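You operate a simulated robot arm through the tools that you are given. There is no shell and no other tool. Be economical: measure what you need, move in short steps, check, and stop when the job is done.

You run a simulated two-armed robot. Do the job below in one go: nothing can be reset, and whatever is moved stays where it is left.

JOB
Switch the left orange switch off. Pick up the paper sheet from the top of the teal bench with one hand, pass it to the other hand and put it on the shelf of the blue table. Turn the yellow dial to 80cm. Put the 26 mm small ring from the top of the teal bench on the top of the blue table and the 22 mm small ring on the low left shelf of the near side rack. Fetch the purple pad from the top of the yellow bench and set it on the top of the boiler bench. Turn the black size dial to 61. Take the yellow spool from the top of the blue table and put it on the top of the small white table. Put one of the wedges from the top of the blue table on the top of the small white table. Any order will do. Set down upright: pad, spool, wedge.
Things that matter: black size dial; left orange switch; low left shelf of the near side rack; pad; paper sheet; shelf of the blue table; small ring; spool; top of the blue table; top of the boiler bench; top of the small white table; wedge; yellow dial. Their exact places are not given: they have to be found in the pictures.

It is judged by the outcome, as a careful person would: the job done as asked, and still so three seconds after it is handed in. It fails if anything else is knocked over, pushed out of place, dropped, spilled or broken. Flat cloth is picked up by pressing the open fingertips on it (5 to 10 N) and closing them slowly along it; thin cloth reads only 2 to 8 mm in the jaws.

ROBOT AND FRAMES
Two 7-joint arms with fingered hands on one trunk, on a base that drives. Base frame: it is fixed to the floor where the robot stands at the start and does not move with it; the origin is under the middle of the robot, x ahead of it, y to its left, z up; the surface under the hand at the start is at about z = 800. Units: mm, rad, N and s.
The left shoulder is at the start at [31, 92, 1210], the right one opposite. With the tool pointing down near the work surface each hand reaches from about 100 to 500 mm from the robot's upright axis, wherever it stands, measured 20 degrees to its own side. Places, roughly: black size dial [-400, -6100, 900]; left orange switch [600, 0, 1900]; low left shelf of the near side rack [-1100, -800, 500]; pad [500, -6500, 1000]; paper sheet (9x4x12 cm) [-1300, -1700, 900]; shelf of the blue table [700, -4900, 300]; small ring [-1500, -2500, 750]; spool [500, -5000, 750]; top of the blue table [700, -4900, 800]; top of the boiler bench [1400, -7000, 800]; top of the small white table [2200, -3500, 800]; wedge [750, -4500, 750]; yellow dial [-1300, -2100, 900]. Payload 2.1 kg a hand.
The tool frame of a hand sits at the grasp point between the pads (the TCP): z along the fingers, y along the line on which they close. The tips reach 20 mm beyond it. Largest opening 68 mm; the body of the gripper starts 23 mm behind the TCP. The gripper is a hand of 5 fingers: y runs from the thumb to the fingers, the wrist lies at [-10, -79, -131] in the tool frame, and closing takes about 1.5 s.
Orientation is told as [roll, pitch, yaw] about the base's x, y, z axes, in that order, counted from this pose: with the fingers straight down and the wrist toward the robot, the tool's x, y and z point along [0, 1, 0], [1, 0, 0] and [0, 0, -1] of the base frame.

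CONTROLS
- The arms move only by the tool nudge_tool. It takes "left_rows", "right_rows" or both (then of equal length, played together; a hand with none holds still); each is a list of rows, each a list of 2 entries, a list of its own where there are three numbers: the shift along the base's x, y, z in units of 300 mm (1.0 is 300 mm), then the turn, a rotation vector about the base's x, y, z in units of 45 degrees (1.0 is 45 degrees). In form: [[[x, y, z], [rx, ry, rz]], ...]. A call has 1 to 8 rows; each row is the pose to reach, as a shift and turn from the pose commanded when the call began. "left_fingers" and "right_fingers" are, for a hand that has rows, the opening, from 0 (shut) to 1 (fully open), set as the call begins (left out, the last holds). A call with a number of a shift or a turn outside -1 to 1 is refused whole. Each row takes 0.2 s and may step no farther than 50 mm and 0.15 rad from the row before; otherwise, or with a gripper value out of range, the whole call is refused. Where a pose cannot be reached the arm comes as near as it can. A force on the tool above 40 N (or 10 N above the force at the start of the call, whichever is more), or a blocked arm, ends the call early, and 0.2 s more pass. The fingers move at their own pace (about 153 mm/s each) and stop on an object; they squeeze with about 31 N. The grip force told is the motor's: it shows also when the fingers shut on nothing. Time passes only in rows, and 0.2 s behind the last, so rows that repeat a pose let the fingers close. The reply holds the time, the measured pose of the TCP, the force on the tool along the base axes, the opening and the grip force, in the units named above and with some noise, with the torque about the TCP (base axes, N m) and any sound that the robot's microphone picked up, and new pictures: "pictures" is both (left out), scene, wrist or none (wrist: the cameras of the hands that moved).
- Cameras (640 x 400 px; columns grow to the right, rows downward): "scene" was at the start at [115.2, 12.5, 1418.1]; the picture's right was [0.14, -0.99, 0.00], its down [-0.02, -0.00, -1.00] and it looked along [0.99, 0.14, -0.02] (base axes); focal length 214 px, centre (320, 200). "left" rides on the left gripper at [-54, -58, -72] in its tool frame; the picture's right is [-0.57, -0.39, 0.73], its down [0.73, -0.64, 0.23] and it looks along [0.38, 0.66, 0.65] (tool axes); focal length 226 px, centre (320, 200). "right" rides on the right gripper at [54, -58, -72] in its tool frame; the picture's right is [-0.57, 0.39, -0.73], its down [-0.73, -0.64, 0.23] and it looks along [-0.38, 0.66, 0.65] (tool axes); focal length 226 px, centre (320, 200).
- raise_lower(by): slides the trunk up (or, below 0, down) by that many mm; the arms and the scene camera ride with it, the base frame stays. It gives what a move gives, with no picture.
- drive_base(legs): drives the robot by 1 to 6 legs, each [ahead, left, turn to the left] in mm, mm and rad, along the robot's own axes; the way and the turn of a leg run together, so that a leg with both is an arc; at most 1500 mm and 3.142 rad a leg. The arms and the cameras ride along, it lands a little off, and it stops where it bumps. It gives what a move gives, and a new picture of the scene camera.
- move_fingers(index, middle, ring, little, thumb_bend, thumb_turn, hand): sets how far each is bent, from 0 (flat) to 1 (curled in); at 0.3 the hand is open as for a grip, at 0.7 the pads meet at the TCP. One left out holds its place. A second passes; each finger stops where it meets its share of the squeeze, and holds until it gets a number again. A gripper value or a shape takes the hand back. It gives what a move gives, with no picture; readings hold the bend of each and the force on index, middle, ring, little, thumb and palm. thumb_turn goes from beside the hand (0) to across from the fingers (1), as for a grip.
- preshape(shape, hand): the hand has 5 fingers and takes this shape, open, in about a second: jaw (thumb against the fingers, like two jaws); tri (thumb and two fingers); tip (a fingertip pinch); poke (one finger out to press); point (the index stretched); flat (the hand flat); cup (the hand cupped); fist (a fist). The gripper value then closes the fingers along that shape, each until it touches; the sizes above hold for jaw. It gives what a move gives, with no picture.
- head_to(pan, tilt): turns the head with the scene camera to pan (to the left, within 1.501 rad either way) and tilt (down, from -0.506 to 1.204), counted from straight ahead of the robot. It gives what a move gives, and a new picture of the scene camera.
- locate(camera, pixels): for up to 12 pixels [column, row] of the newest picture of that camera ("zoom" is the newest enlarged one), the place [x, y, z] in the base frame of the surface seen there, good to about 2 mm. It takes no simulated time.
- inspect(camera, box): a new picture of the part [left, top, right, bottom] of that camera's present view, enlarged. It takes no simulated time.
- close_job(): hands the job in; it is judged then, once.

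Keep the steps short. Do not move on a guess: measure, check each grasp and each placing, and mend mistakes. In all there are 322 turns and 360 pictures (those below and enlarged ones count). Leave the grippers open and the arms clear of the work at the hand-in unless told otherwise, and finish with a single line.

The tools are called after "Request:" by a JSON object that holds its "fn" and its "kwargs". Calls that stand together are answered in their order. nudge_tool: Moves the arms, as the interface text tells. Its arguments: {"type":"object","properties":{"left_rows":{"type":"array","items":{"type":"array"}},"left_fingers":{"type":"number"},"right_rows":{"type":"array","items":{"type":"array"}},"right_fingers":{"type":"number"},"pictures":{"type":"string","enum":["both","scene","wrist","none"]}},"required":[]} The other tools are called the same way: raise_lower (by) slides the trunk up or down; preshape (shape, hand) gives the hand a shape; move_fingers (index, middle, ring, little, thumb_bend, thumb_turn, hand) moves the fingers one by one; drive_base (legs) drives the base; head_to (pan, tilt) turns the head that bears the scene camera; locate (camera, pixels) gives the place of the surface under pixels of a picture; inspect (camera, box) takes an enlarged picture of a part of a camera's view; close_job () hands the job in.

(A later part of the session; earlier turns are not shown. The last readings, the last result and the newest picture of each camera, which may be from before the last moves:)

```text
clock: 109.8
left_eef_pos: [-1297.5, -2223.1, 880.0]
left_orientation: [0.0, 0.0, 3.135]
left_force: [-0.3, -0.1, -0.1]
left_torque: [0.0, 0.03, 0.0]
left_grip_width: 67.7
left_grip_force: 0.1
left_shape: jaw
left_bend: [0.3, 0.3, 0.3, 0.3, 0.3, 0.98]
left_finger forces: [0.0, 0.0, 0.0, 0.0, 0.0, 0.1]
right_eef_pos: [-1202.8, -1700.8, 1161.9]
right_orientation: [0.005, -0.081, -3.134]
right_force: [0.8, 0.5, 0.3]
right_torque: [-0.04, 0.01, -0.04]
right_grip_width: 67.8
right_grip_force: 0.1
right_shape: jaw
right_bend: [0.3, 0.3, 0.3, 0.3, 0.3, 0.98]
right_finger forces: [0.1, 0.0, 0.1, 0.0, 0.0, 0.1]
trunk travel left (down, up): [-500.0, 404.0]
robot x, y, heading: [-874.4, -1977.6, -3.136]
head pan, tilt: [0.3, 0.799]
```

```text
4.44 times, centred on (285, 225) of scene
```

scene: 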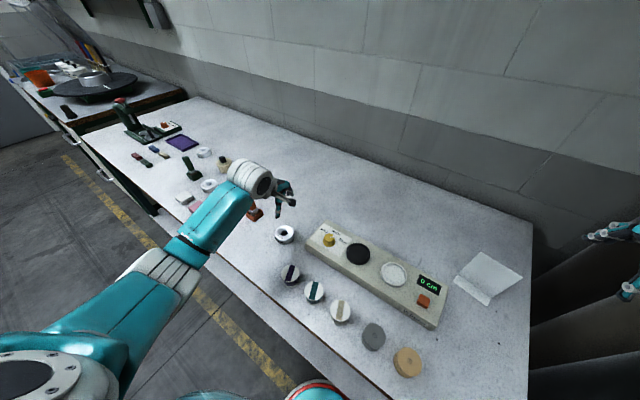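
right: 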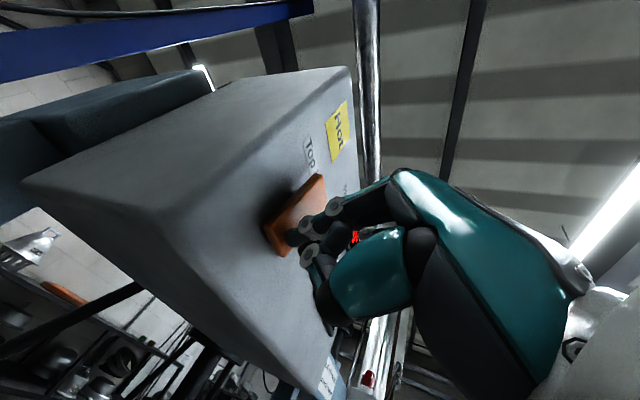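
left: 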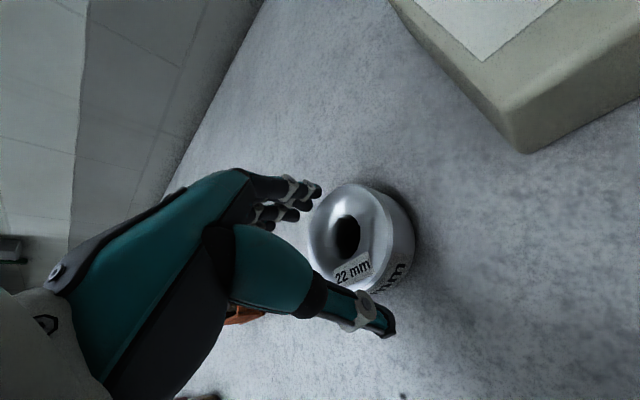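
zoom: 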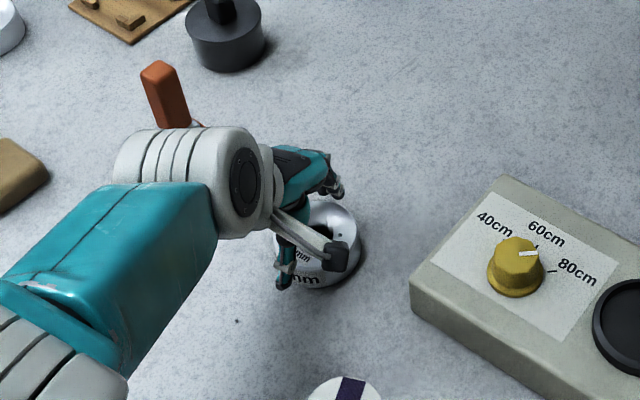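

I check where the thumb tip actually is against the ring centre.

Request:
{"fn": "locate", "kwargs": {"camera": "zoom", "pixels": [[284, 282], [287, 262], [325, 262], [320, 282], [335, 190]]}}

Request:
{"fn": "locate", "kwargs": {"camera": "left", "pixels": [[385, 325], [315, 190], [303, 205], [293, 215], [350, 190], [375, 290]]}}

```text
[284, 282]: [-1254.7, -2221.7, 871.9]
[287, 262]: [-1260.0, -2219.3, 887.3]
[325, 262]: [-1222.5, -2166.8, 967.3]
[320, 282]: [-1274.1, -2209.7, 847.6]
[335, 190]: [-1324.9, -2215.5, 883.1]
```

```text
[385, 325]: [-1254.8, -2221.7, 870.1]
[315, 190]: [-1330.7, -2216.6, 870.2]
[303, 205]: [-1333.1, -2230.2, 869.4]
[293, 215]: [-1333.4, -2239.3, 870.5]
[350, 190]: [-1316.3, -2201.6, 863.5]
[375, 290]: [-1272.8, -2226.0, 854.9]
```

Thumb and fingers straddle the ring symmetrically. Descend 17 mm and close.

Request:
{"fn": "nudge_tool", "kwargs": {"left_rows": [[[-0.006, 0, -0.03], [0, 0, 0]], [[-0.006, 0, -0.057], [0, 0, 0]]], "pictures": "none"}}

Request:
{"fn": "nudge_tool", "kwargs": {"left_rows": [[[0, 0, 0], [0, 0, 0]], [[0, 0, 0], [0, 0, 0]], [[0, 0, 0], [0, 0, 0]], [[0, 0, 0], [0, 0, 0]], [[0, 0, 0], [0, 0, 0]], [[0, 0, 0], [0, 0, 0]], [[0, 0, 0], [0, 0, 0]]], "left_fingers": 0.0, "pictures": "wrist"}}

```text
clock: 110.3
left_eef_pos: [-1300.2, -2223.5, 873.7]
left_orientation: [-0.001, 0.001, 3.137]
left_force: [0.3, -0.5, -0.3]
left_torque: [0.03, 0.02, 0.0]
left_grip_width: 67.7
left_grip_force: 0.0
left_shape: jaw
left_bend: [0.3, 0.3, 0.3, 0.3, 0.3, 0.98]
left_finger forces: [0.1, 0.0, 0.0, 0.1, 0.0, 0.1]
left hand out of reach, approached as far as the arm can: row 2
right_eef_pos: [-1202.2, -1700.4, 1162.5]
right_orientation: [0.005, -0.079, -3.135]
right_force: [-0.8, -0.5, -0.4]
right_torque: [0.01, 0.04, 0.02]
right_grip_width: 67.8
right_grip_force: 0.0
right_shape: jaw
right_bend: [0.3, 0.3, 0.3, 0.3, 0.3, 0.98]
right_finger forces: [0.0, 0.0, 0.1, 0.0, 0.0, 0.1]
trunk travel left (down, up): [-500.0, 404.0]
robot x, y, heading: [-872.7, -1976.6, -3.132]
head pan, tilt: [0.3, 0.799]
```

```text
clock: 112.0
left_eef_pos: [-1299.1, -2223.0, 872.9]
left_orientation: [-0.001, 0.001, 3.136]
left_force: [0.0, -0.1, -0.5]
left_torque: [0.02, -0.03, 0.0]
left_grip_width: 50.9
left_grip_force: 31.1
left_shape: jaw
left_bend: [0.27, 0.37, 0.4, 0.42, 0.55, 0.99]
left_finger forces: [15.7, 7.9, 2.7, 0.0, 26.6, 0.0]
right_eef_pos: [-1201.3, -1700.0, 1161.6]
right_orientation: [0.006, -0.079, -3.135]
right_force: [-0.3, 0.7, -0.6]
right_torque: [0.03, 0.02, 0.0]
right_grip_width: 68.1
right_grip_force: 0.1
right_shape: jaw
right_bend: [0.3, 0.3, 0.3, 0.3, 0.3, 0.98]
right_finger forces: [0.1, 0.0, 0.1, 0.1, 0.0, 0.0]
trunk travel left (down, up): [-500.0, 404.0]
robot x, y, heading: [-876.3, -1976.7, -3.129]
head pan, tilt: [0.3, 0.799]
```

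left: 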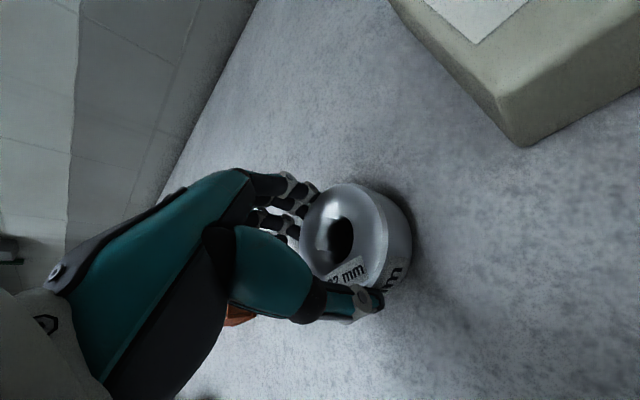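

Gripped at 50.9 mm, 31 N. I lift slowly and check.

Request:
{"fn": "nudge_tool", "kwargs": {"left_rows": [[[0, 0, 0.05], [0, 0, 0]], [[0.02, 0, 0.12], [0, 0, 0]], [[0.05, 0, 0.22], [0, 0, 0]], [[0.1, 0, 0.35], [0, 0, 0]]], "pictures": "wrist"}}

```text
clock: 113.0
left_eef_pos: [-1268.7, -2224.9, 978.8]
left_orientation: [0.0, 0.002, 3.137]
left_force: [0.3, 0.1, -1.7]
left_torque: [-0.01, 0.02, 0.0]
left_grip_width: 50.6
left_grip_force: 31.0
left_shape: jaw
left_bend: [0.27, 0.37, 0.4, 0.41, 0.55, 0.99]
left_finger forces: [15.6, 7.9, 2.5, 0.0, 26.3, 0.1]
right_eef_pos: [-1201.7, -1700.6, 1161.7]
right_orientation: [0.006, -0.078, -3.136]
right_force: [-0.9, -0.8, -0.6]
right_torque: [-0.02, 0.02, 0.0]
right_grip_width: 67.9
right_grip_force: 0.1
right_shape: jaw
right_bend: [0.3, 0.3, 0.3, 0.3, 0.3, 0.98]
right_finger forces: [0.0, 0.0, 0.0, 0.0, 0.0, 0.0]
trunk travel left (down, up): [-500.0, 404.0]
robot x, y, heading: [-873.0, -1975.6, -3.134]
head pan, tilt: [0.3, 0.799]
```

left: 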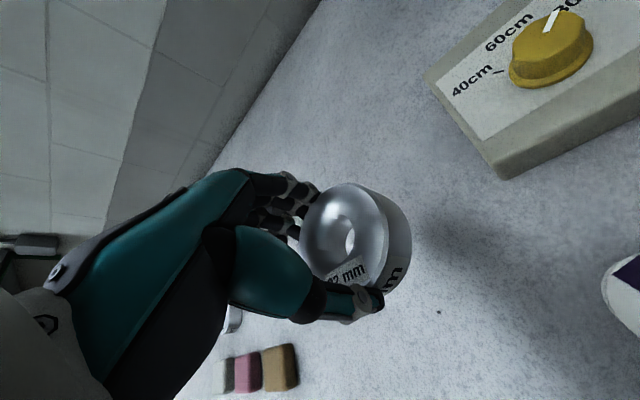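

The ring is held. I back away and slide toward the rack.

Request:
{"fn": "drive_base", "kwargs": {"legs": [[-420, 0, 0], [0, -850, 0]]}}

Request:
{"fn": "head_to", "kwargs": {"pan": 0.0, "tilt": 0.6}}

```text
clock: 119.6
left_eef_pos: [-860.9, -1383.3, 978.2]
left_orientation: [-0.001, 0.0, -3.119]
left_force: [-0.6, -0.3, -1.5]
left_torque: [-0.03, 0.02, -0.01]
left_grip_width: 50.8
left_grip_force: 30.7
left_shape: jaw
left_bend: [0.27, 0.37, 0.4, 0.41, 0.55, 0.99]
left_finger forces: [15.7, 7.9, 2.6, 0.0, 26.1, 0.0]
right_eef_pos: [-808.2, -857.5, 1161.7]
right_orientation: [0.005, -0.079, -3.107]
right_force: [1.0, -0.6, -0.2]
right_torque: [-0.01, 0.01, 0.0]
right_grip_width: 68.0
right_grip_force: 0.1
right_shape: jaw
right_bend: [0.3, 0.3, 0.3, 0.3, 0.3, 0.98]
right_finger forces: [0.0, 0.0, 0.0, 0.1, 0.2, 0.0]
trunk travel left (down, up): [-500.0, 404.0]
robot x, y, heading: [-468.7, -1122.9, -3.102]
head pan, tilt: [0.3, 0.799]
```

scene: 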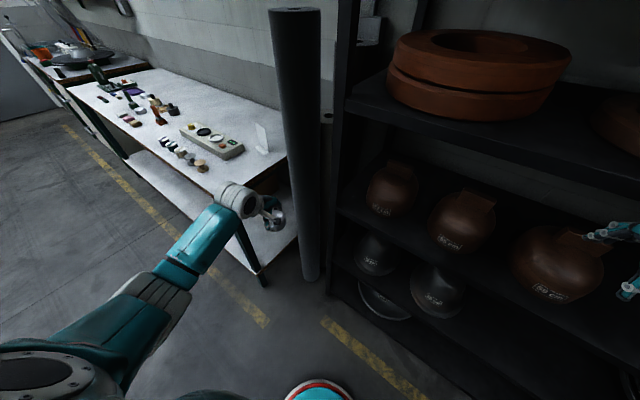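

```text
clock: 120.4
left_eef_pos: [-860.0, -1382.6, 978.7]
left_orientation: [0.001, 0.0, -3.122]
left_force: [0.7, 0.3, -1.9]
left_torque: [0.03, -0.02, -0.01]
left_grip_width: 50.3
left_grip_force: 30.8
left_shape: jaw
left_bend: [0.27, 0.37, 0.4, 0.41, 0.55, 0.99]
left_finger forces: [15.8, 7.9, 2.6, 0.1, 26.2, 0.0]
right_eef_pos: [-807.7, -857.8, 1161.4]
right_orientation: [0.006, -0.08, -3.107]
right_force: [-0.6, -0.3, -0.4]
right_torque: [0.03, 0.0, -0.06]
right_grip_width: 68.0
right_grip_force: 0.0
right_shape: jaw
right_bend: [0.3, 0.3, 0.3, 0.3, 0.3, 0.98]
right_finger forces: [0.0, 0.0, 0.0, 0.0, 0.0, 0.1]
trunk travel left (down, up): [-500.0, 404.0]
robot x, y, heading: [-473.4, -1126.2, -3.103]
head pan, tilt: [0.0, 0.6]
```

scene: 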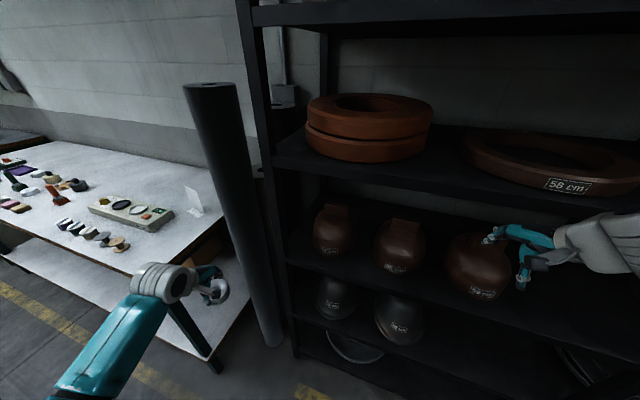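

Request:
{"fn": "inspect", "kwargs": {"camera": "scene", "box": [260, 180, 580, 380]}}

Request:
{"fn": "locate", "kwargs": {"camera": "scene", "pixels": [[290, 168], [350, 272], [330, 318], [360, 330], [330, 358], [480, 300], [460, 350], [375, 310], [440, 340], [310, 300], [292, 255], [400, 345]]}}

```text
2.00 times, centred on (420, 280) of scene
```

zoom: 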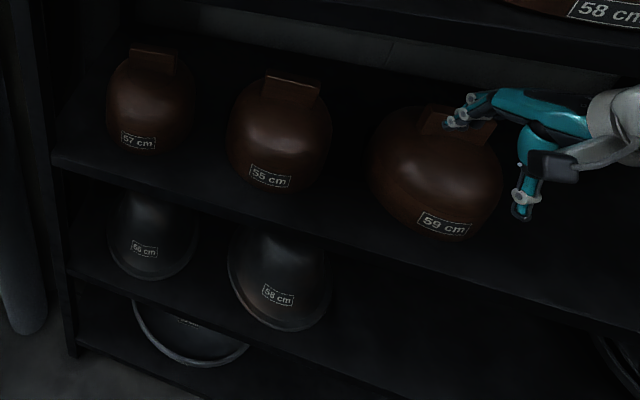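

```text
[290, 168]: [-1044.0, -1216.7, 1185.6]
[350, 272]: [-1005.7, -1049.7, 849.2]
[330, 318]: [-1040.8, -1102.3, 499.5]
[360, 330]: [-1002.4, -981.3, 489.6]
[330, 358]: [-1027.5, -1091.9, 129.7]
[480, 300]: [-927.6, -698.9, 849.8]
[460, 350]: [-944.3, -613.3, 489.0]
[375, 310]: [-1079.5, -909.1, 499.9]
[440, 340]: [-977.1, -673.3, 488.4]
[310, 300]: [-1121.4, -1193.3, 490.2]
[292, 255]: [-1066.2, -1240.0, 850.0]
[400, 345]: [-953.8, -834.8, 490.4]
```

Shelf levels: 1185, 850, 500, 140. The low-left shelf (z=500) is free near y≈-800. I tuck both arms, then lower the trunk.

Request:
{"fn": "nudge_tool", "kwargs": {"left_rows": [[[0.1, 0.08, 0], [0, 0, 0]], [[0.2, 0.16, 0], [0, 0, 0]], [[0.3, 0.24, 0], [0, 0, 0]], [[0.4, 0.3, 0], [0, 0, 0]]], "right_rows": [[[0.12, -0.08, 0], [0, 0.05, 0]], [[0.24, -0.16, 0], [0, 0.1, 0]], [[0.36, -0.24, 0], [0, 0.1, 0]], [[0.46, -0.3, 0], [0, 0.1, 0]]], "pictures": "none"}}

Request:
{"fn": "drive_base", "kwargs": {"legs": [[0, 0, -0.22], [0, -440, 0]]}}

Request:
{"fn": "raise_lower", "kwargs": {"by": -340}}

Request:
{"fn": "head_to", "kwargs": {"pan": 0.1, "tilt": 0.5}}

```text
clock: 121.4
left_eef_pos: [-739.6, -1293.7, 981.2]
left_orientation: [0.0, 0.0, -3.121]
left_force: [-0.4, -0.2, -1.9]
left_torque: [-0.01, -0.03, -0.03]
left_grip_width: 50.5
left_grip_force: 31.0
left_shape: jaw
left_bend: [0.27, 0.37, 0.4, 0.41, 0.55, 0.99]
left_finger forces: [15.6, 8.0, 2.4, 0.0, 26.2, 0.0]
right_eef_pos: [-754.1, -895.1, 1169.9]
right_orientation: [0.002, -0.157, -3.107]
right_force: [-0.6, -1.2, 0.3]
right_torque: [0.0, 0.01, 0.02]
right_grip_width: 67.9
right_grip_force: 0.1
right_shape: jaw
right_bend: [0.3, 0.3, 0.3, 0.3, 0.3, 0.98]
right_finger forces: [0.0, 0.1, 0.0, 0.0, 0.0, 0.0]
right hand out of reach, approached as far as the arm can: row 2, 3, 4
trunk travel left (down, up): [-500.0, 404.0]
robot x, y, heading: [-473.0, -1128.4, -3.099]
head pan, tilt: [0.0, 0.6]
```

```text
clock: 124.9
left_eef_pos: [-690.3, -803.6, 980.0]
left_orientation: [0.002, 0.001, 2.941]
left_force: [-0.1, -1.1, -2.2]
left_torque: [0.01, -0.03, 0.01]
left_grip_width: 50.5
left_grip_force: 30.7
left_shape: jaw
left_bend: [0.27, 0.37, 0.4, 0.41, 0.55, 0.99]
left_finger forces: [15.7, 7.8, 2.4, 0.0, 26.2, 0.0]
right_eef_pos: [-617.5, -412.3, 1170.3]
right_orientation: [0.004, -0.157, 2.955]
right_force: [-0.6, 0.0, 0.3]
right_torque: [0.01, 0.01, 0.02]
right_grip_width: 68.0
right_grip_force: 0.0
right_shape: jaw
right_bend: [0.3, 0.3, 0.3, 0.3, 0.3, 0.98]
right_finger forces: [0.0, 0.0, 0.0, 0.1, 0.1, 0.1]
trunk travel left (down, up): [-500.0, 404.0]
robot x, y, heading: [-393.3, -699.5, 2.957]
head pan, tilt: [0.0, 0.6]
```

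scene: 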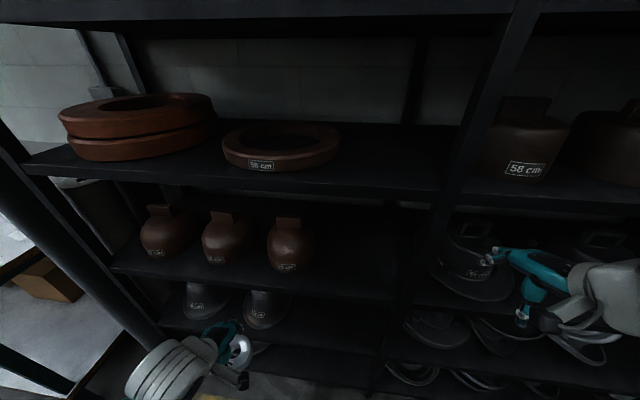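

```text
clock: 128.2
left_eef_pos: [-690.9, -803.8, 641.2]
left_orientation: [0.0, 0.001, 2.941]
left_force: [0.2, 0.5, -0.8]
left_torque: [-0.04, 0.03, 0.04]
left_grip_width: 50.6
left_grip_force: 30.1
left_shape: jaw
left_bend: [0.27, 0.37, 0.4, 0.41, 0.55, 0.99]
left_finger forces: [15.8, 8.0, 2.4, 0.0, 26.1, 0.0]
right_eef_pos: [-635.9, -410.2, 789.7]
right_orientation: [0.005, 0.002, 2.955]
right_force: [0.0, 0.4, 0.2]
right_torque: [0.04, 0.0, 0.04]
right_grip_width: 68.1
right_grip_force: 0.1
right_shape: jaw
right_bend: [0.3, 0.3, 0.3, 0.3, 0.3, 0.98]
right_finger forces: [0.0, 0.0, 0.0, 0.0, 0.1, 0.0]
trunk travel left (down, up): [-160.0, 744.0]
robot x, y, heading: [-393.1, -698.5, 2.959]
head pan, tilt: [0.0, 0.6]
```

```text
clock: 128.9
left_eef_pos: [-691.5, -803.2, 640.5]
left_orientation: [0.0, -0.001, 2.941]
left_force: [0.4, -0.5, -0.7]
left_torque: [0.03, 0.03, 0.01]
left_grip_width: 50.2
left_grip_force: 30.9
left_shape: jaw
left_bend: [0.27, 0.37, 0.4, 0.41, 0.55, 0.99]
left_finger forces: [15.8, 8.0, 2.4, 0.0, 26.1, 0.0]
right_eef_pos: [-636.1, -409.0, 788.9]
right_orientation: [0.004, 0.001, 2.954]
right_force: [-0.7, 0.3, 0.7]
right_torque: [0.01, 0.0, 0.02]
right_grip_width: 67.8
right_grip_force: 0.1
right_shape: jaw
right_bend: [0.3, 0.3, 0.3, 0.3, 0.3, 0.98]
right_finger forces: [0.0, 0.0, 0.0, 0.0, 0.0, 0.1]
trunk travel left (down, up): [-160.0, 744.0]
robot x, y, heading: [-392.4, -695.2, 2.956]
head pan, tilt: [0.099, 0.499]
```

scene: 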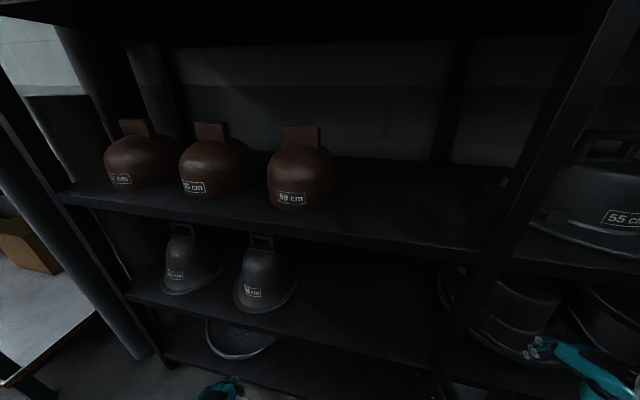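

Request:
{"fn": "locate", "kwargs": {"camera": "scene", "pixels": [[330, 300], [370, 300], [400, 320], [350, 330], [360, 345], [300, 325], [430, 350], [360, 240], [300, 225], [440, 300], [270, 305], [380, 245]]}}

Request:
{"fn": "inspect", "kwargs": {"camera": "scene", "box": [200, 200, 520, 400]}}

```text
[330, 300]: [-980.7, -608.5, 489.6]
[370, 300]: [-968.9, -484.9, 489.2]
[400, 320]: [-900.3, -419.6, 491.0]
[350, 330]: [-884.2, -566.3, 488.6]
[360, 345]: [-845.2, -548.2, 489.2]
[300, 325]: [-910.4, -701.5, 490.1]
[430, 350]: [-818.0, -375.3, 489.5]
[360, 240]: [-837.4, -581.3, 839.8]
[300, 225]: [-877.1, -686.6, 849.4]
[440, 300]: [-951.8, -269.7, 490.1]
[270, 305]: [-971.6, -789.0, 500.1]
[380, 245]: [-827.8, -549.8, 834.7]
```

```text
2.00 times, centred on (360, 300) of scene
```

zoom: 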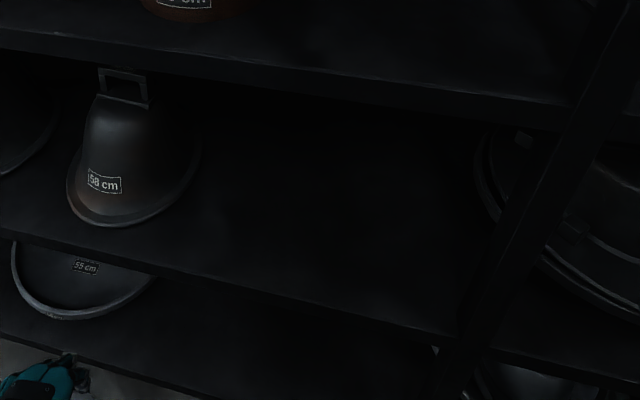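

The free area of the shelf is y −750…−330, front edge x≈-845, top z=490. I drive so the left hand faces y≈-560.

Request:
{"fn": "drive_base", "kwargs": {"legs": [[80, -198, 0]]}}

Request:
{"fn": "head_to", "kwargs": {"pan": 0.3, "tilt": 0.6}}

```text
clock: 130.6
left_eef_pos: [-731.9, -590.9, 640.5]
left_orientation: [-0.001, 0.0, 2.94]
left_force: [-0.3, -0.1, -2.2]
left_torque: [-0.01, -0.02, -0.02]
left_grip_width: 50.1
left_grip_force: 31.2
left_shape: jaw
left_bend: [0.27, 0.37, 0.4, 0.41, 0.55, 0.99]
left_finger forces: [15.8, 7.9, 2.4, 0.0, 26.1, 0.0]
right_eef_pos: [-674.9, -195.4, 789.9]
right_orientation: [0.003, 0.001, 2.955]
right_force: [0.2, -1.0, -0.8]
right_torque: [0.01, 0.01, -0.04]
right_grip_width: 67.9
right_grip_force: 0.1
right_shape: jaw
right_bend: [0.3, 0.3, 0.3, 0.3, 0.3, 0.98]
right_finger forces: [0.0, 0.0, 0.0, 0.0, 0.1, 0.0]
trunk travel left (down, up): [-160.0, 744.0]
robot x, y, heading: [-435.0, -486.5, 2.96]
head pan, tilt: [0.099, 0.499]
```

scene: 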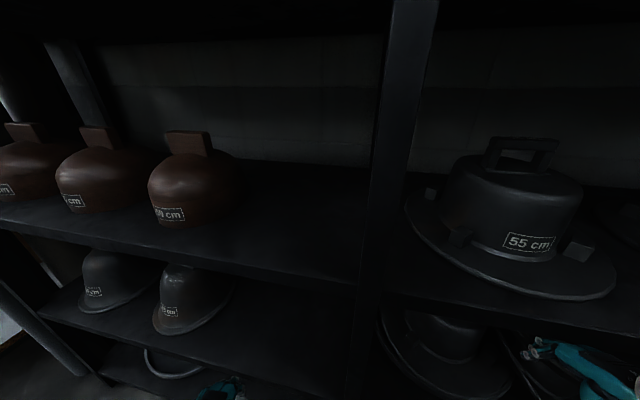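

```text
clock: 131.3
left_eef_pos: [-732.6, -591.1, 641.4]
left_orientation: [0.002, 0.0, 2.94]
left_force: [0.2, -0.3, -1.5]
left_torque: [0.02, -0.02, -0.01]
left_grip_width: 50.4
left_grip_force: 31.1
left_shape: jaw
left_bend: [0.27, 0.37, 0.4, 0.41, 0.55, 0.99]
left_finger forces: [15.8, 8.0, 2.4, 0.0, 26.3, 0.0]
right_eef_pos: [-676.5, -196.5, 789.7]
right_orientation: [0.002, 0.002, 2.955]
right_force: [0.1, 0.0, -0.6]
right_torque: [0.02, -0.01, -0.03]
right_grip_width: 68.0
right_grip_force: 0.0
right_shape: jaw
right_bend: [0.3, 0.3, 0.3, 0.3, 0.3, 0.98]
right_finger forces: [0.1, 0.0, 0.0, 0.0, 0.1, 0.0]
trunk travel left (down, up): [-160.0, 744.0]
robot x, y, heading: [-435.8, -485.8, 2.954]
head pan, tilt: [0.3, 0.6]
```

scene: 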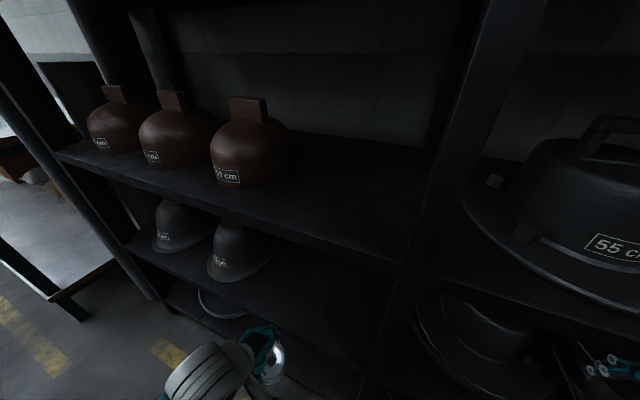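

Extending the left hand over the shelf in steps, staying at z≈570.

Request:
{"fn": "nudge_tool", "kwargs": {"left_rows": [[[-0.1, 0.02, -0.1], [0, 0, 0]], [[-0.22, 0.04, -0.18], [0, 0, 0]], [[-0.35, 0.06, -0.23], [0, 0, 0]], [[-0.46, 0.08, -0.23], [0, 0, 0]], [[-0.575, 0.1, -0.23], [0, 0, 0]]], "pictures": "both"}}

```text
clock: 132.5
left_eef_pos: [-906.8, -559.6, 571.2]
left_orientation: [0.0, 0.0, 2.94]
left_force: [0.3, 0.6, -1.6]
left_torque: [-0.02, 0.01, -0.02]
left_grip_width: 50.4
left_grip_force: 31.1
left_shape: jaw
left_bend: [0.27, 0.37, 0.4, 0.41, 0.55, 0.99]
left_finger forces: [15.9, 7.9, 2.4, 0.0, 26.0, 0.0]
right_eef_pos: [-677.1, -196.4, 790.0]
right_orientation: [0.005, 0.002, 2.954]
right_force: [0.8, -0.1, 0.3]
right_torque: [0.0, 0.01, 0.0]
right_grip_width: 67.6
right_grip_force: 0.0
right_shape: jaw
right_bend: [0.3, 0.3, 0.3, 0.3, 0.3, 0.98]
right_finger forces: [0.0, 0.0, 0.1, 0.0, 0.0, 0.0]
trunk travel left (down, up): [-160.0, 744.0]
robot x, y, heading: [-434.9, -486.4, 2.954]
head pan, tilt: [0.3, 0.6]
```

scene: 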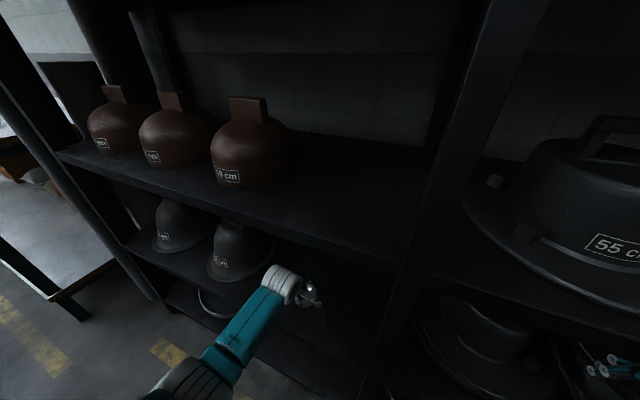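
left: 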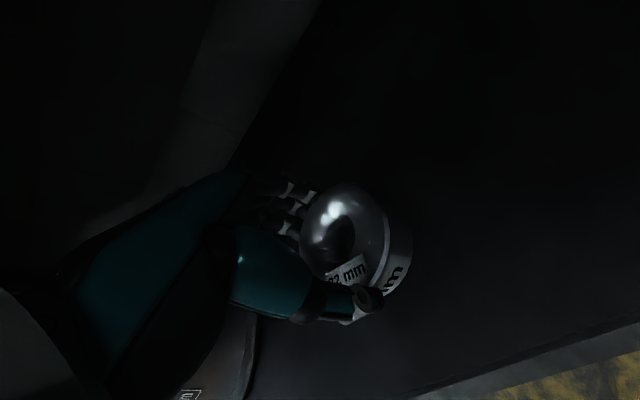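

Request:
{"fn": "locate", "kwargs": {"camera": "left", "pixels": [[450, 320], [440, 200], [330, 350], [520, 345]]}}

Request:
{"fn": "nudge_tool", "kwargs": {"left_rows": [[[0, 0, -0.08], [0, 0, 0]], [[0, 0, -0.13], [0, 0, 0]], [[0, 0, -0.145], [0, 0, 0]]], "pictures": "wrist"}}

```text
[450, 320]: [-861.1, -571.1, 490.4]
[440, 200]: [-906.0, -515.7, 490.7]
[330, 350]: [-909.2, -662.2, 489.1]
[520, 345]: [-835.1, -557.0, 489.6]
```

```text
clock: 133.3
left_eef_pos: [-904.5, -559.6, 528.6]
left_orientation: [0.0, -0.002, 2.942]
left_force: [0.4, 0.3, -1.7]
left_torque: [0.0, 0.01, 0.0]
left_grip_width: 50.5
left_grip_force: 31.5
left_shape: jaw
left_bend: [0.27, 0.37, 0.4, 0.41, 0.55, 0.99]
left_finger forces: [15.9, 7.9, 2.2, 0.0, 26.1, 0.1]
right_eef_pos: [-675.8, -196.3, 790.2]
right_orientation: [0.002, 0.002, 2.955]
right_force: [-0.4, 0.3, 0.2]
right_torque: [0.01, -0.01, 0.03]
right_grip_width: 68.0
right_grip_force: 0.1
right_shape: jaw
right_bend: [0.3, 0.3, 0.3, 0.3, 0.3, 0.98]
right_finger forces: [0.0, 0.0, 0.0, 0.0, 0.1, 0.0]
trunk travel left (down, up): [-160.0, 744.0]
robot x, y, heading: [-430.0, -485.3, 2.954]
head pan, tilt: [0.3, 0.6]
```

left: 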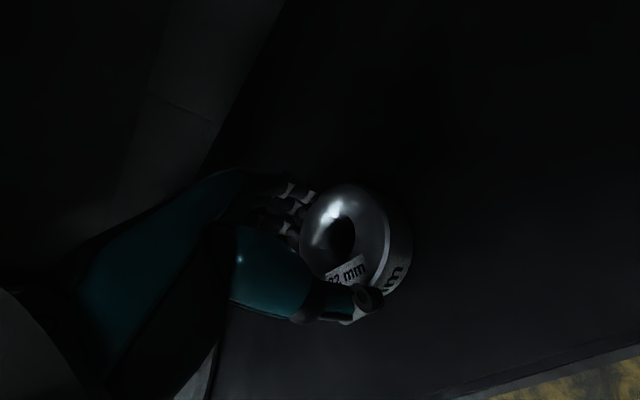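

Lower by millimetres until contact (expected TCP ≈523), then open.

Request:
{"fn": "nudge_tool", "kwargs": {"left_rows": [[[0, 0, -0.01], [0, 0, 0]], [[0, 0, -0.018], [0, 0, 0]]], "pictures": "none"}}

Request:
{"fn": "nudge_tool", "kwargs": {"left_rows": [[[0, 0, 0], [0, 0, 0]], [[0, 0, 0], [0, 0, 0]], [[0, 0, 0], [0, 0, 0]], [[0, 0, 0.06], [0, 0, 0]], [[0, 0, 0.15], [0, 0, 0]], [[0.1, 0, 0.22], [0, 0, 0]]], "left_fingers": 1.0, "pictures": "wrist"}}

```text
clock: 133.9
left_eef_pos: [-904.6, -560.6, 523.2]
left_orientation: [0.0, 0.0, 2.939]
left_force: [0.4, 0.3, 0.0]
left_torque: [-0.02, 0.01, 0.02]
left_grip_width: 50.3
left_grip_force: 31.1
left_shape: jaw
left_bend: [0.27, 0.37, 0.4, 0.41, 0.55, 0.99]
left_finger forces: [15.9, 8.0, 2.3, 0.1, 26.0, 0.1]
right_eef_pos: [-675.8, -196.6, 789.5]
right_orientation: [0.004, 0.001, 2.954]
right_force: [0.6, -0.5, -0.5]
right_torque: [-0.02, 0.03, -0.03]
right_grip_width: 68.1
right_grip_force: 0.1
right_shape: jaw
right_bend: [0.3, 0.3, 0.3, 0.3, 0.3, 0.98]
right_finger forces: [0.0, 0.0, 0.1, 0.0, 0.0, 0.0]
trunk travel left (down, up): [-160.0, 744.0]
robot x, y, heading: [-433.8, -485.4, 2.955]
head pan, tilt: [0.3, 0.6]
```

```text
clock: 135.3
left_eef_pos: [-875.0, -560.9, 586.8]
left_orientation: [0.0, 0.003, 2.941]
left_force: [0.6, 0.2, -0.1]
left_torque: [0.04, 0.02, 0.02]
left_grip_width: 67.8
left_grip_force: 0.2
left_shape: jaw
left_bend: [0.3, 0.3, 0.3, 0.3, 0.3, 0.98]
left_finger forces: [0.1, 0.0, 0.0, 0.0, 0.1, 0.0]
right_eef_pos: [-677.6, -195.7, 790.5]
right_orientation: [0.002, 0.0, 2.956]
right_force: [0.2, 0.8, -0.6]
right_torque: [-0.01, 0.02, 0.04]
right_grip_width: 68.0
right_grip_force: 0.1
right_shape: jaw
right_bend: [0.3, 0.3, 0.3, 0.3, 0.3, 0.98]
right_finger forces: [0.1, 0.0, 0.1, 0.0, 0.0, 0.0]
trunk travel left (down, up): [-160.0, 744.0]
robot x, y, heading: [-434.6, -484.7, 2.956]
head pan, tilt: [0.3, 0.6]
```

left: 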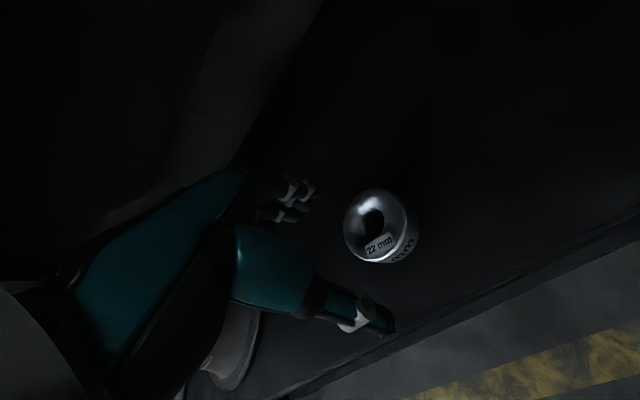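

The 22 mm ring stands on the low-left shelf. I retract, raise and go back toward the bench.

Request:
{"fn": "nudge_tool", "kwargs": {"left_rows": [[[0.13, -0.02, 0.0], [0, 0, 0]], [[0.27, -0.04, 0.0], [0, 0, 0]], [[0.4, -0.06, 0.03], [0, 0, 0]], [[0.53, -0.08, 0.1], [0, 0, 0]]], "pictures": "none"}}

Request:
{"fn": "raise_lower", "kwargs": {"by": 340}}

Request:
{"fn": "drive_base", "kwargs": {"legs": [[0, 0, 0.186], [0, 1370, 0]]}}

Request:
{"fn": "head_to", "kwargs": {"pan": 0.0, "tilt": 0.6}}

```text
clock: 136.3
left_eef_pos: [-715.8, -582.7, 616.1]
left_orientation: [-0.001, -0.001, 2.941]
left_force: [-0.2, -0.1, -0.3]
left_torque: [0.01, -0.03, -0.03]
left_grip_width: 67.9
left_grip_force: 0.1
left_shape: jaw
left_bend: [0.3, 0.3, 0.3, 0.3, 0.3, 0.98]
left_finger forces: [0.0, 0.0, 0.0, 0.0, 0.0, 0.1]
right_eef_pos: [-677.3, -195.8, 788.8]
right_orientation: [0.004, 0.003, 2.955]
right_force: [0.2, 0.4, -0.9]
right_torque: [0.03, -0.02, 0.0]
right_grip_width: 67.8
right_grip_force: 0.0
right_shape: jaw
right_bend: [0.3, 0.3, 0.3, 0.3, 0.3, 0.98]
right_finger forces: [0.0, 0.0, 0.0, 0.0, 0.0, 0.1]
trunk travel left (down, up): [-160.0, 744.0]
robot x, y, heading: [-435.3, -485.4, 2.955]
head pan, tilt: [0.3, 0.6]
```

```text
clock: 139.6
left_eef_pos: [-715.5, -584.1, 958.4]
left_orientation: [0.002, 0.001, 2.94]
left_force: [0.6, -0.2, 0.5]
left_torque: [-0.03, 0.03, -0.02]
left_grip_width: 67.6
left_grip_force: 0.0
left_shape: jaw
left_bend: [0.3, 0.3, 0.3, 0.3, 0.3, 0.98]
left_finger forces: [0.0, 0.0, 0.0, 0.0, 0.1, 0.1]
right_eef_pos: [-676.6, -195.2, 1130.2]
right_orientation: [0.004, 0.001, 2.954]
right_force: [-0.1, 0.3, 1.0]
right_torque: [0.01, 0.0, 0.02]
right_grip_width: 67.6
right_grip_force: 0.1
right_shape: jaw
right_bend: [0.3, 0.3, 0.3, 0.3, 0.3, 0.98]
right_finger forces: [0.0, 0.0, 0.0, 0.0, 0.0, 0.1]
trunk travel left (down, up): [-500.0, 404.0]
robot x, y, heading: [-434.1, -486.4, 2.951]
head pan, tilt: [0.3, 0.6]
```

```text
clock: 147.2
left_eef_pos: [-695.0, -2001.3, 958.3]
left_orientation: [-0.001, 0.001, 3.122]
left_force: [-0.4, -0.5, -0.3]
left_torque: [0.01, 0.02, 0.01]
left_grip_width: 67.6
left_grip_force: 0.1
left_shape: jaw
left_bend: [0.3, 0.3, 0.3, 0.3, 0.3, 0.98]
left_finger forces: [0.0, 0.0, 0.0, 0.1, 0.0, 0.0]
right_eef_pos: [-726.3, -1611.7, 1129.8]
right_orientation: [0.003, 0.003, 3.138]
right_force: [0.1, 0.1, -0.8]
right_torque: [0.01, 0.0, 0.01]
right_grip_width: 67.7
right_grip_force: 0.0
right_shape: jaw
right_bend: [0.3, 0.3, 0.3, 0.3, 0.3, 0.98]
right_finger forces: [0.0, 0.0, 0.1, 0.0, 0.0, 0.0]
trunk travel left (down, up): [-500.0, 404.0]
robot x, y, heading: [-435.4, -1849.4, 3.138]
head pan, tilt: [0.3, 0.6]
```

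scene: 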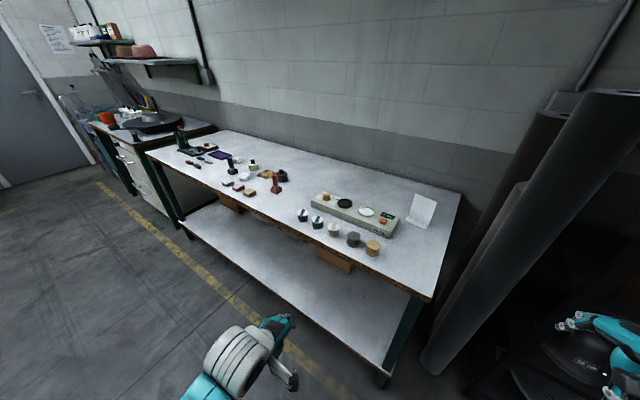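

```text
clock: 148.0
left_eef_pos: [-695.2, -2001.5, 959.2]
left_orientation: [-0.002, 0.001, 3.124]
left_force: [0.2, -0.1, 0.2]
left_torque: [0.04, 0.01, -0.01]
left_grip_width: 68.0
left_grip_force: 0.2
left_shape: jaw
left_bend: [0.3, 0.3, 0.3, 0.3, 0.3, 0.98]
left_finger forces: [0.1, 0.1, 0.0, 0.0, 0.1, 0.0]
right_eef_pos: [-726.4, -1611.8, 1128.5]
right_orientation: [0.004, 0.002, 3.137]
right_force: [1.0, -1.3, 0.1]
right_torque: [-0.01, 0.0, -0.01]
right_grip_width: 67.8
right_grip_force: 0.1
right_shape: jaw
right_bend: [0.3, 0.3, 0.3, 0.3, 0.3, 0.98]
right_finger forces: [0.0, 0.1, 0.1, 0.1, 0.1, 0.0]
trunk travel left (down, up): [-500.0, 404.0]
robot x, y, heading: [-434.6, -1853.1, 3.138]
head pan, tilt: [0.0, 0.6]
```

scene: 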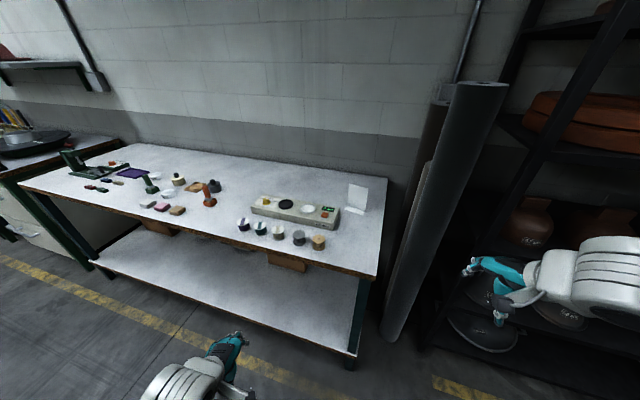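

Now the paper. I drive ahead 425 mm so that the paper is in the right hand's reach (first raise the left hand).

Request:
{"fn": "nudge_tool", "kwargs": {"left_rows": [[[0, 0, 0.16], [0, 0, 0]], [[0, 0, 0.32], [0, 0, 0]], [[0, 0, 0.45], [0, 0, 0]]], "pictures": "none"}}

Request:
{"fn": "drive_base", "kwargs": {"legs": [[435, 0, 0]]}}

Request:
{"fn": "head_to", "kwargs": {"pan": -0.2, "tilt": 0.8}}

Request:
{"fn": "inspect", "kwargs": {"camera": "scene", "box": [300, 180, 440, 300]}}

```text
clock: 148.8
left_eef_pos: [-717.2, -2002.9, 1085.5]
left_orientation: [0.0, 0.0, 3.123]
left_force: [-0.6, 0.7, 0.5]
left_torque: [-0.05, 0.02, 0.02]
left_grip_width: 67.9
left_grip_force: 0.1
left_shape: jaw
left_bend: [0.3, 0.3, 0.3, 0.3, 0.3, 0.98]
left_finger forces: [0.1, 0.1, 0.0, 0.0, 0.0, 0.0]
left hand out of reach, approached as far as the arm can: row 2, 3
right_eef_pos: [-726.6, -1611.2, 1128.7]
right_orientation: [0.004, 0.001, 3.139]
right_force: [-0.6, 0.3, 0.1]
right_torque: [0.01, 0.01, -0.01]
right_grip_width: 67.8
right_grip_force: 0.1
right_shape: jaw
right_bend: [0.3, 0.3, 0.3, 0.3, 0.3, 0.98]
right_finger forces: [0.1, 0.1, 0.0, 0.0, 0.0, 0.0]
trunk travel left (down, up): [-500.0, 404.0]
robot x, y, heading: [-434.5, -1855.7, 3.14]
head pan, tilt: [0.0, 0.6]
```

```text
clock: 151.3
left_eef_pos: [-1123.2, -1997.0, 1084.4]
left_orientation: [0.0, -0.001, 3.097]
left_force: [-0.6, 1.4, 0.0]
left_torque: [0.05, 0.0, 0.02]
left_grip_width: 68.1
left_grip_force: 0.1
left_shape: jaw
left_bend: [0.3, 0.3, 0.3, 0.3, 0.3, 0.98]
left_finger forces: [0.0, 0.0, 0.2, 0.0, 0.0, 0.0]
right_eef_pos: [-1123.1, -1606.0, 1129.8]
right_orientation: [0.004, 0.002, 3.114]
right_force: [0.7, -0.2, -0.4]
right_torque: [-0.02, 0.03, 0.0]
right_grip_width: 68.0
right_grip_force: 0.1
right_shape: jaw
right_bend: [0.3, 0.3, 0.3, 0.3, 0.3, 0.98]
right_finger forces: [0.0, 0.0, 0.0, 0.0, 0.0, 0.1]
trunk travel left (down, up): [-500.0, 404.0]
robot x, y, heading: [-840.4, -1855.4, 3.108]
head pan, tilt: [0.0, 0.6]
stopped in leg 1: the robot was blocked; the commanded pose is now the measured one
```

scene: 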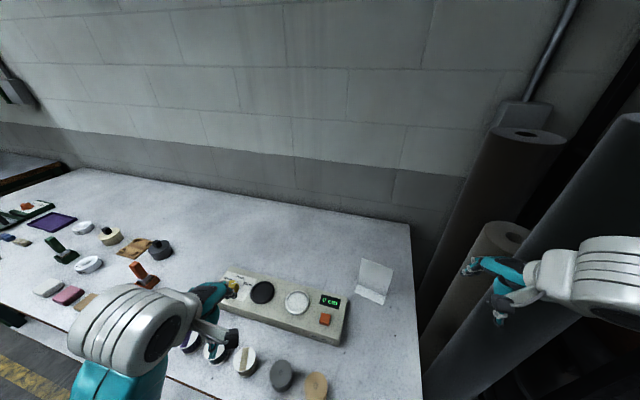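

```text
clock: 152.0
left_eef_pos: [-1122.8, -1997.4, 1085.1]
left_orientation: [0.0, 0.0, 3.098]
left_force: [0.2, -0.4, -0.8]
left_torque: [-0.01, 0.01, 0.03]
left_grip_width: 67.9
left_grip_force: 0.1
left_shape: jaw
left_bend: [0.3, 0.3, 0.3, 0.3, 0.3, 0.98]
left_finger forces: [0.0, 0.1, 0.0, 0.0, 0.1, 0.0]
right_eef_pos: [-1123.9, -1606.8, 1129.0]
right_orientation: [0.004, 0.002, 3.112]
right_force: [-1.0, 0.5, 0.3]
right_torque: [-0.03, 0.01, 0.03]
right_grip_width: 68.3
right_grip_force: 0.1
right_shape: jaw
right_bend: [0.3, 0.3, 0.3, 0.3, 0.3, 0.98]
right_finger forces: [0.1, 0.0, 0.1, 0.0, 0.0, 0.0]
trunk travel left (down, up): [-500.0, 404.0]
robot x, y, heading: [-837.7, -1851.8, 3.11]
head pan, tilt: [-0.201, 0.799]
```

scene: 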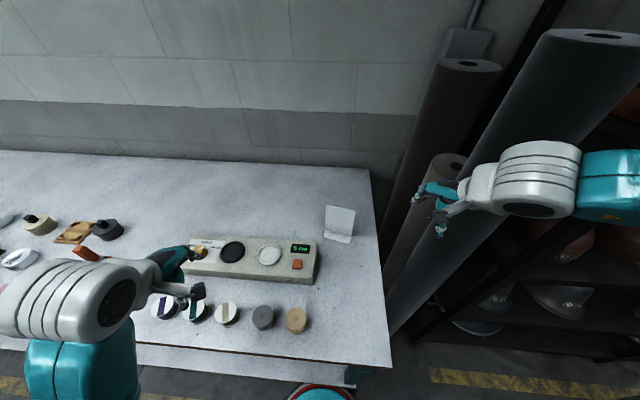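

```text
3.33 times, centred on (370, 240) of scene
```

zoom: 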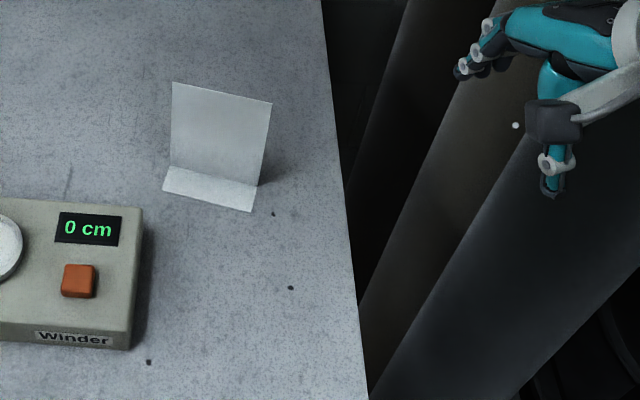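

Request:
{"fn": "locate", "kwargs": {"camera": "zoom", "pixels": [[175, 85], [268, 105], [220, 100], [220, 150], [175, 160], [258, 180], [168, 185], [250, 207], [210, 190], [450, 200], [345, 200]]}}

```text
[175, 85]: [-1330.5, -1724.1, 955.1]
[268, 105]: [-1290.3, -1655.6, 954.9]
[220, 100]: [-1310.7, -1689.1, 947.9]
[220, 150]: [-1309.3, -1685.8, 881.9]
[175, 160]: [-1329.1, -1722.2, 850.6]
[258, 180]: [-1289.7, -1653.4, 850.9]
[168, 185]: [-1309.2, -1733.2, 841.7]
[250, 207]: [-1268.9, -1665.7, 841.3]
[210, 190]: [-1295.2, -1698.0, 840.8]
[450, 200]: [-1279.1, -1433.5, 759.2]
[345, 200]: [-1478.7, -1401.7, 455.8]
```

Paper line runs (-1330,-1724)→(-1290,-1655), top z≈957. Jaw axis along its normal needs yaw 2.617. I move the right hand above it.

Request:
{"fn": "nudge_tool", "kwargs": {"right_rows": [[[-0.11, -0.1, -0.02], [0, 0, -0.13]], [[-0.22, -0.2, -0.05], [0, 0, -0.26]], [[-0.35, -0.25, -0.08], [0, 0, -0.39]], [[-0.48, -0.277, -0.15], [0, 0, -0.52]], [[-0.62, -0.277, -0.23], [0, 0, -0.63]]], "pictures": "both"}}

```text
clock: 153.2
left_eef_pos: [-1121.9, -1997.3, 1086.3]
left_orientation: [0.001, 0.0, 3.097]
left_force: [-0.2, -0.2, -0.2]
left_torque: [-0.01, -0.02, -0.01]
left_grip_width: 67.7
left_grip_force: 0.1
left_shape: jaw
left_bend: [0.3, 0.3, 0.3, 0.3, 0.3, 0.98]
left_finger forces: [0.0, 0.1, 0.0, 0.0, 0.0, 0.0]
right_eef_pos: [-1267.5, -1659.9, 1088.9]
right_orientation: [0.003, -0.001, 2.616]
right_force: [0.8, -0.1, 0.8]
right_torque: [0.01, 0.04, -0.01]
right_grip_width: 68.2
right_grip_force: 0.0
right_shape: jaw
right_bend: [0.3, 0.3, 0.3, 0.3, 0.3, 0.98]
right_finger forces: [0.1, 0.0, 0.0, 0.0, 0.0, 0.1]
right hand out of reach, approached as far as the arm can: row 4, 5
trunk travel left (down, up): [-500.0, 404.0]
robot x, y, heading: [-840.5, -1859.5, 3.118]
head pan, tilt: [-0.201, 0.799]
```

scene: 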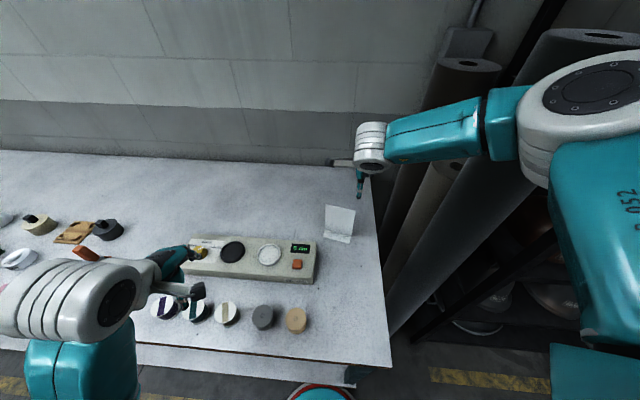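
right: 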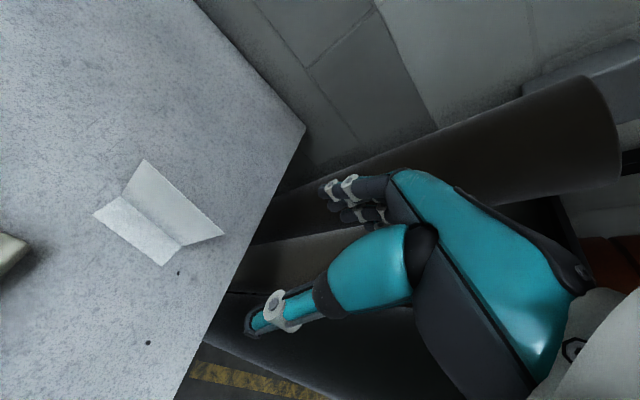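

Clipped: at shoulder height the wrist cannot bend enough. Lower it should reach farther; I try moving toward (-1310,-1690,990).

Request:
{"fn": "nudge_tool", "kwargs": {"right_rows": [[[0, 0, -0.12], [0, 0, 0]], [[-0.03, -0.03, -0.25], [0, 0, 0]], [[-0.09, -0.07, -0.33], [0, 0, 0]], [[-0.142, -0.1, -0.33], [0, 0, 0]]], "pictures": "wrist"}}

```text
clock: 154.2
left_eef_pos: [-1122.6, -1996.1, 1086.3]
left_orientation: [0.0, 0.001, 3.098]
left_force: [-0.2, -0.7, 0.3]
left_torque: [0.02, 0.0, -0.01]
left_grip_width: 67.8
left_grip_force: 0.1
left_shape: jaw
left_bend: [0.3, 0.3, 0.3, 0.3, 0.3, 0.98]
left_finger forces: [0.0, 0.0, 0.1, 0.0, 0.1, 0.0]
right_eef_pos: [-1243.8, -1650.0, 1050.6]
right_orientation: [0.002, 0.001, 2.617]
right_force: [0.2, 0.1, -0.2]
right_torque: [-0.01, -0.02, 0.0]
right_grip_width: 68.1
right_grip_force: 0.0
right_shape: jaw
right_bend: [0.3, 0.3, 0.3, 0.3, 0.3, 0.98]
right_finger forces: [0.0, 0.1, 0.0, 0.1, 0.0, 0.1]
right hand out of reach, approached as far as the arm can: row 1, 2, 3, 4
trunk travel left (down, up): [-500.0, 404.0]
robot x, y, heading: [-838.4, -1851.4, 3.114]
head pan, tilt: [-0.201, 0.799]
```

right: 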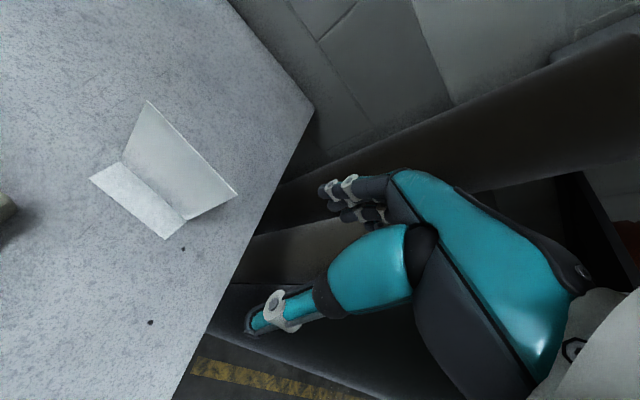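

The right arm seems to be in a poor configuration. I bring it back to a start-like pose (ahead 370, right 155) and retry.

Request:
{"fn": "nudge_tool", "kwargs": {"right_rows": [[[0.1, 0, 0.05], [0, 0, 0.15]], [[0.2, 0, 0.1], [0, 0, 0.3]], [[0.2, -0.1, 0.2], [0, 0, 0.45]], [[0.2, -0.2, 0.3], [0, 0, 0.6]], [[0.17, -0.2, 0.4], [0, 0, 0.63]], [[0.12, -0.17, 0.5], [0, 0, 0.63]]], "pictures": "none"}}

Request:
{"fn": "nudge_tool", "kwargs": {"right_rows": [[[-0.03, 0.0, -0.15], [0, 0, 0]], [[-0.06, 0, -0.3], [0, 0, 0]], [[-0.1, 0, -0.45], [0, 0, 0]]], "pictures": "none"}}

```text
clock: 155.6
left_eef_pos: [-1122.2, -1996.7, 1085.8]
left_orientation: [0.001, -0.001, 3.099]
left_force: [-0.8, 0.7, -0.5]
left_torque: [0.01, -0.04, 0.03]
left_grip_width: 67.8
left_grip_force: 0.0
left_shape: jaw
left_bend: [0.3, 0.3, 0.3, 0.3, 0.3, 0.98]
left_finger forces: [0.0, 0.0, 0.1, 0.0, 0.1, 0.0]
right_eef_pos: [-1207.2, -1698.8, 1194.9]
right_orientation: [0.005, 0.003, 3.114]
right_force: [0.0, -0.2, 0.5]
right_torque: [0.02, 0.0, 0.01]
right_grip_width: 67.8
right_grip_force: 0.1
right_shape: jaw
right_bend: [0.3, 0.3, 0.3, 0.3, 0.3, 0.98]
right_finger forces: [0.0, 0.0, 0.0, 0.0, 0.1, 0.0]
trunk travel left (down, up): [-500.0, 404.0]
robot x, y, heading: [-839.0, -1852.9, 3.114]
head pan, tilt: [-0.201, 0.799]
```

```text
clock: 156.4
left_eef_pos: [-1122.3, -1997.5, 1086.9]
left_orientation: [-0.001, 0.0, 3.099]
left_force: [0.4, -0.8, 0.4]
left_torque: [0.02, 0.01, 0.01]
left_grip_width: 67.9
left_grip_force: 0.1
left_shape: jaw
left_bend: [0.3, 0.3, 0.3, 0.3, 0.3, 0.98]
left_finger forces: [0.0, 0.1, 0.1, 0.0, 0.0, 0.0]
right_eef_pos: [-1235.3, -1697.0, 1062.3]
right_orientation: [0.003, 0.001, 3.113]
right_force: [0.7, 0.3, 0.5]
right_torque: [-0.02, 0.02, 0.01]
right_grip_width: 68.1
right_grip_force: 0.1
right_shape: jaw
right_bend: [0.3, 0.3, 0.3, 0.3, 0.3, 0.98]
right_finger forces: [0.0, 0.0, 0.1, 0.0, 0.1, 0.1]
trunk travel left (down, up): [-500.0, 404.0]
robot x, y, heading: [-838.8, -1851.1, 3.115]
head pan, tilt: [-0.201, 0.799]
```

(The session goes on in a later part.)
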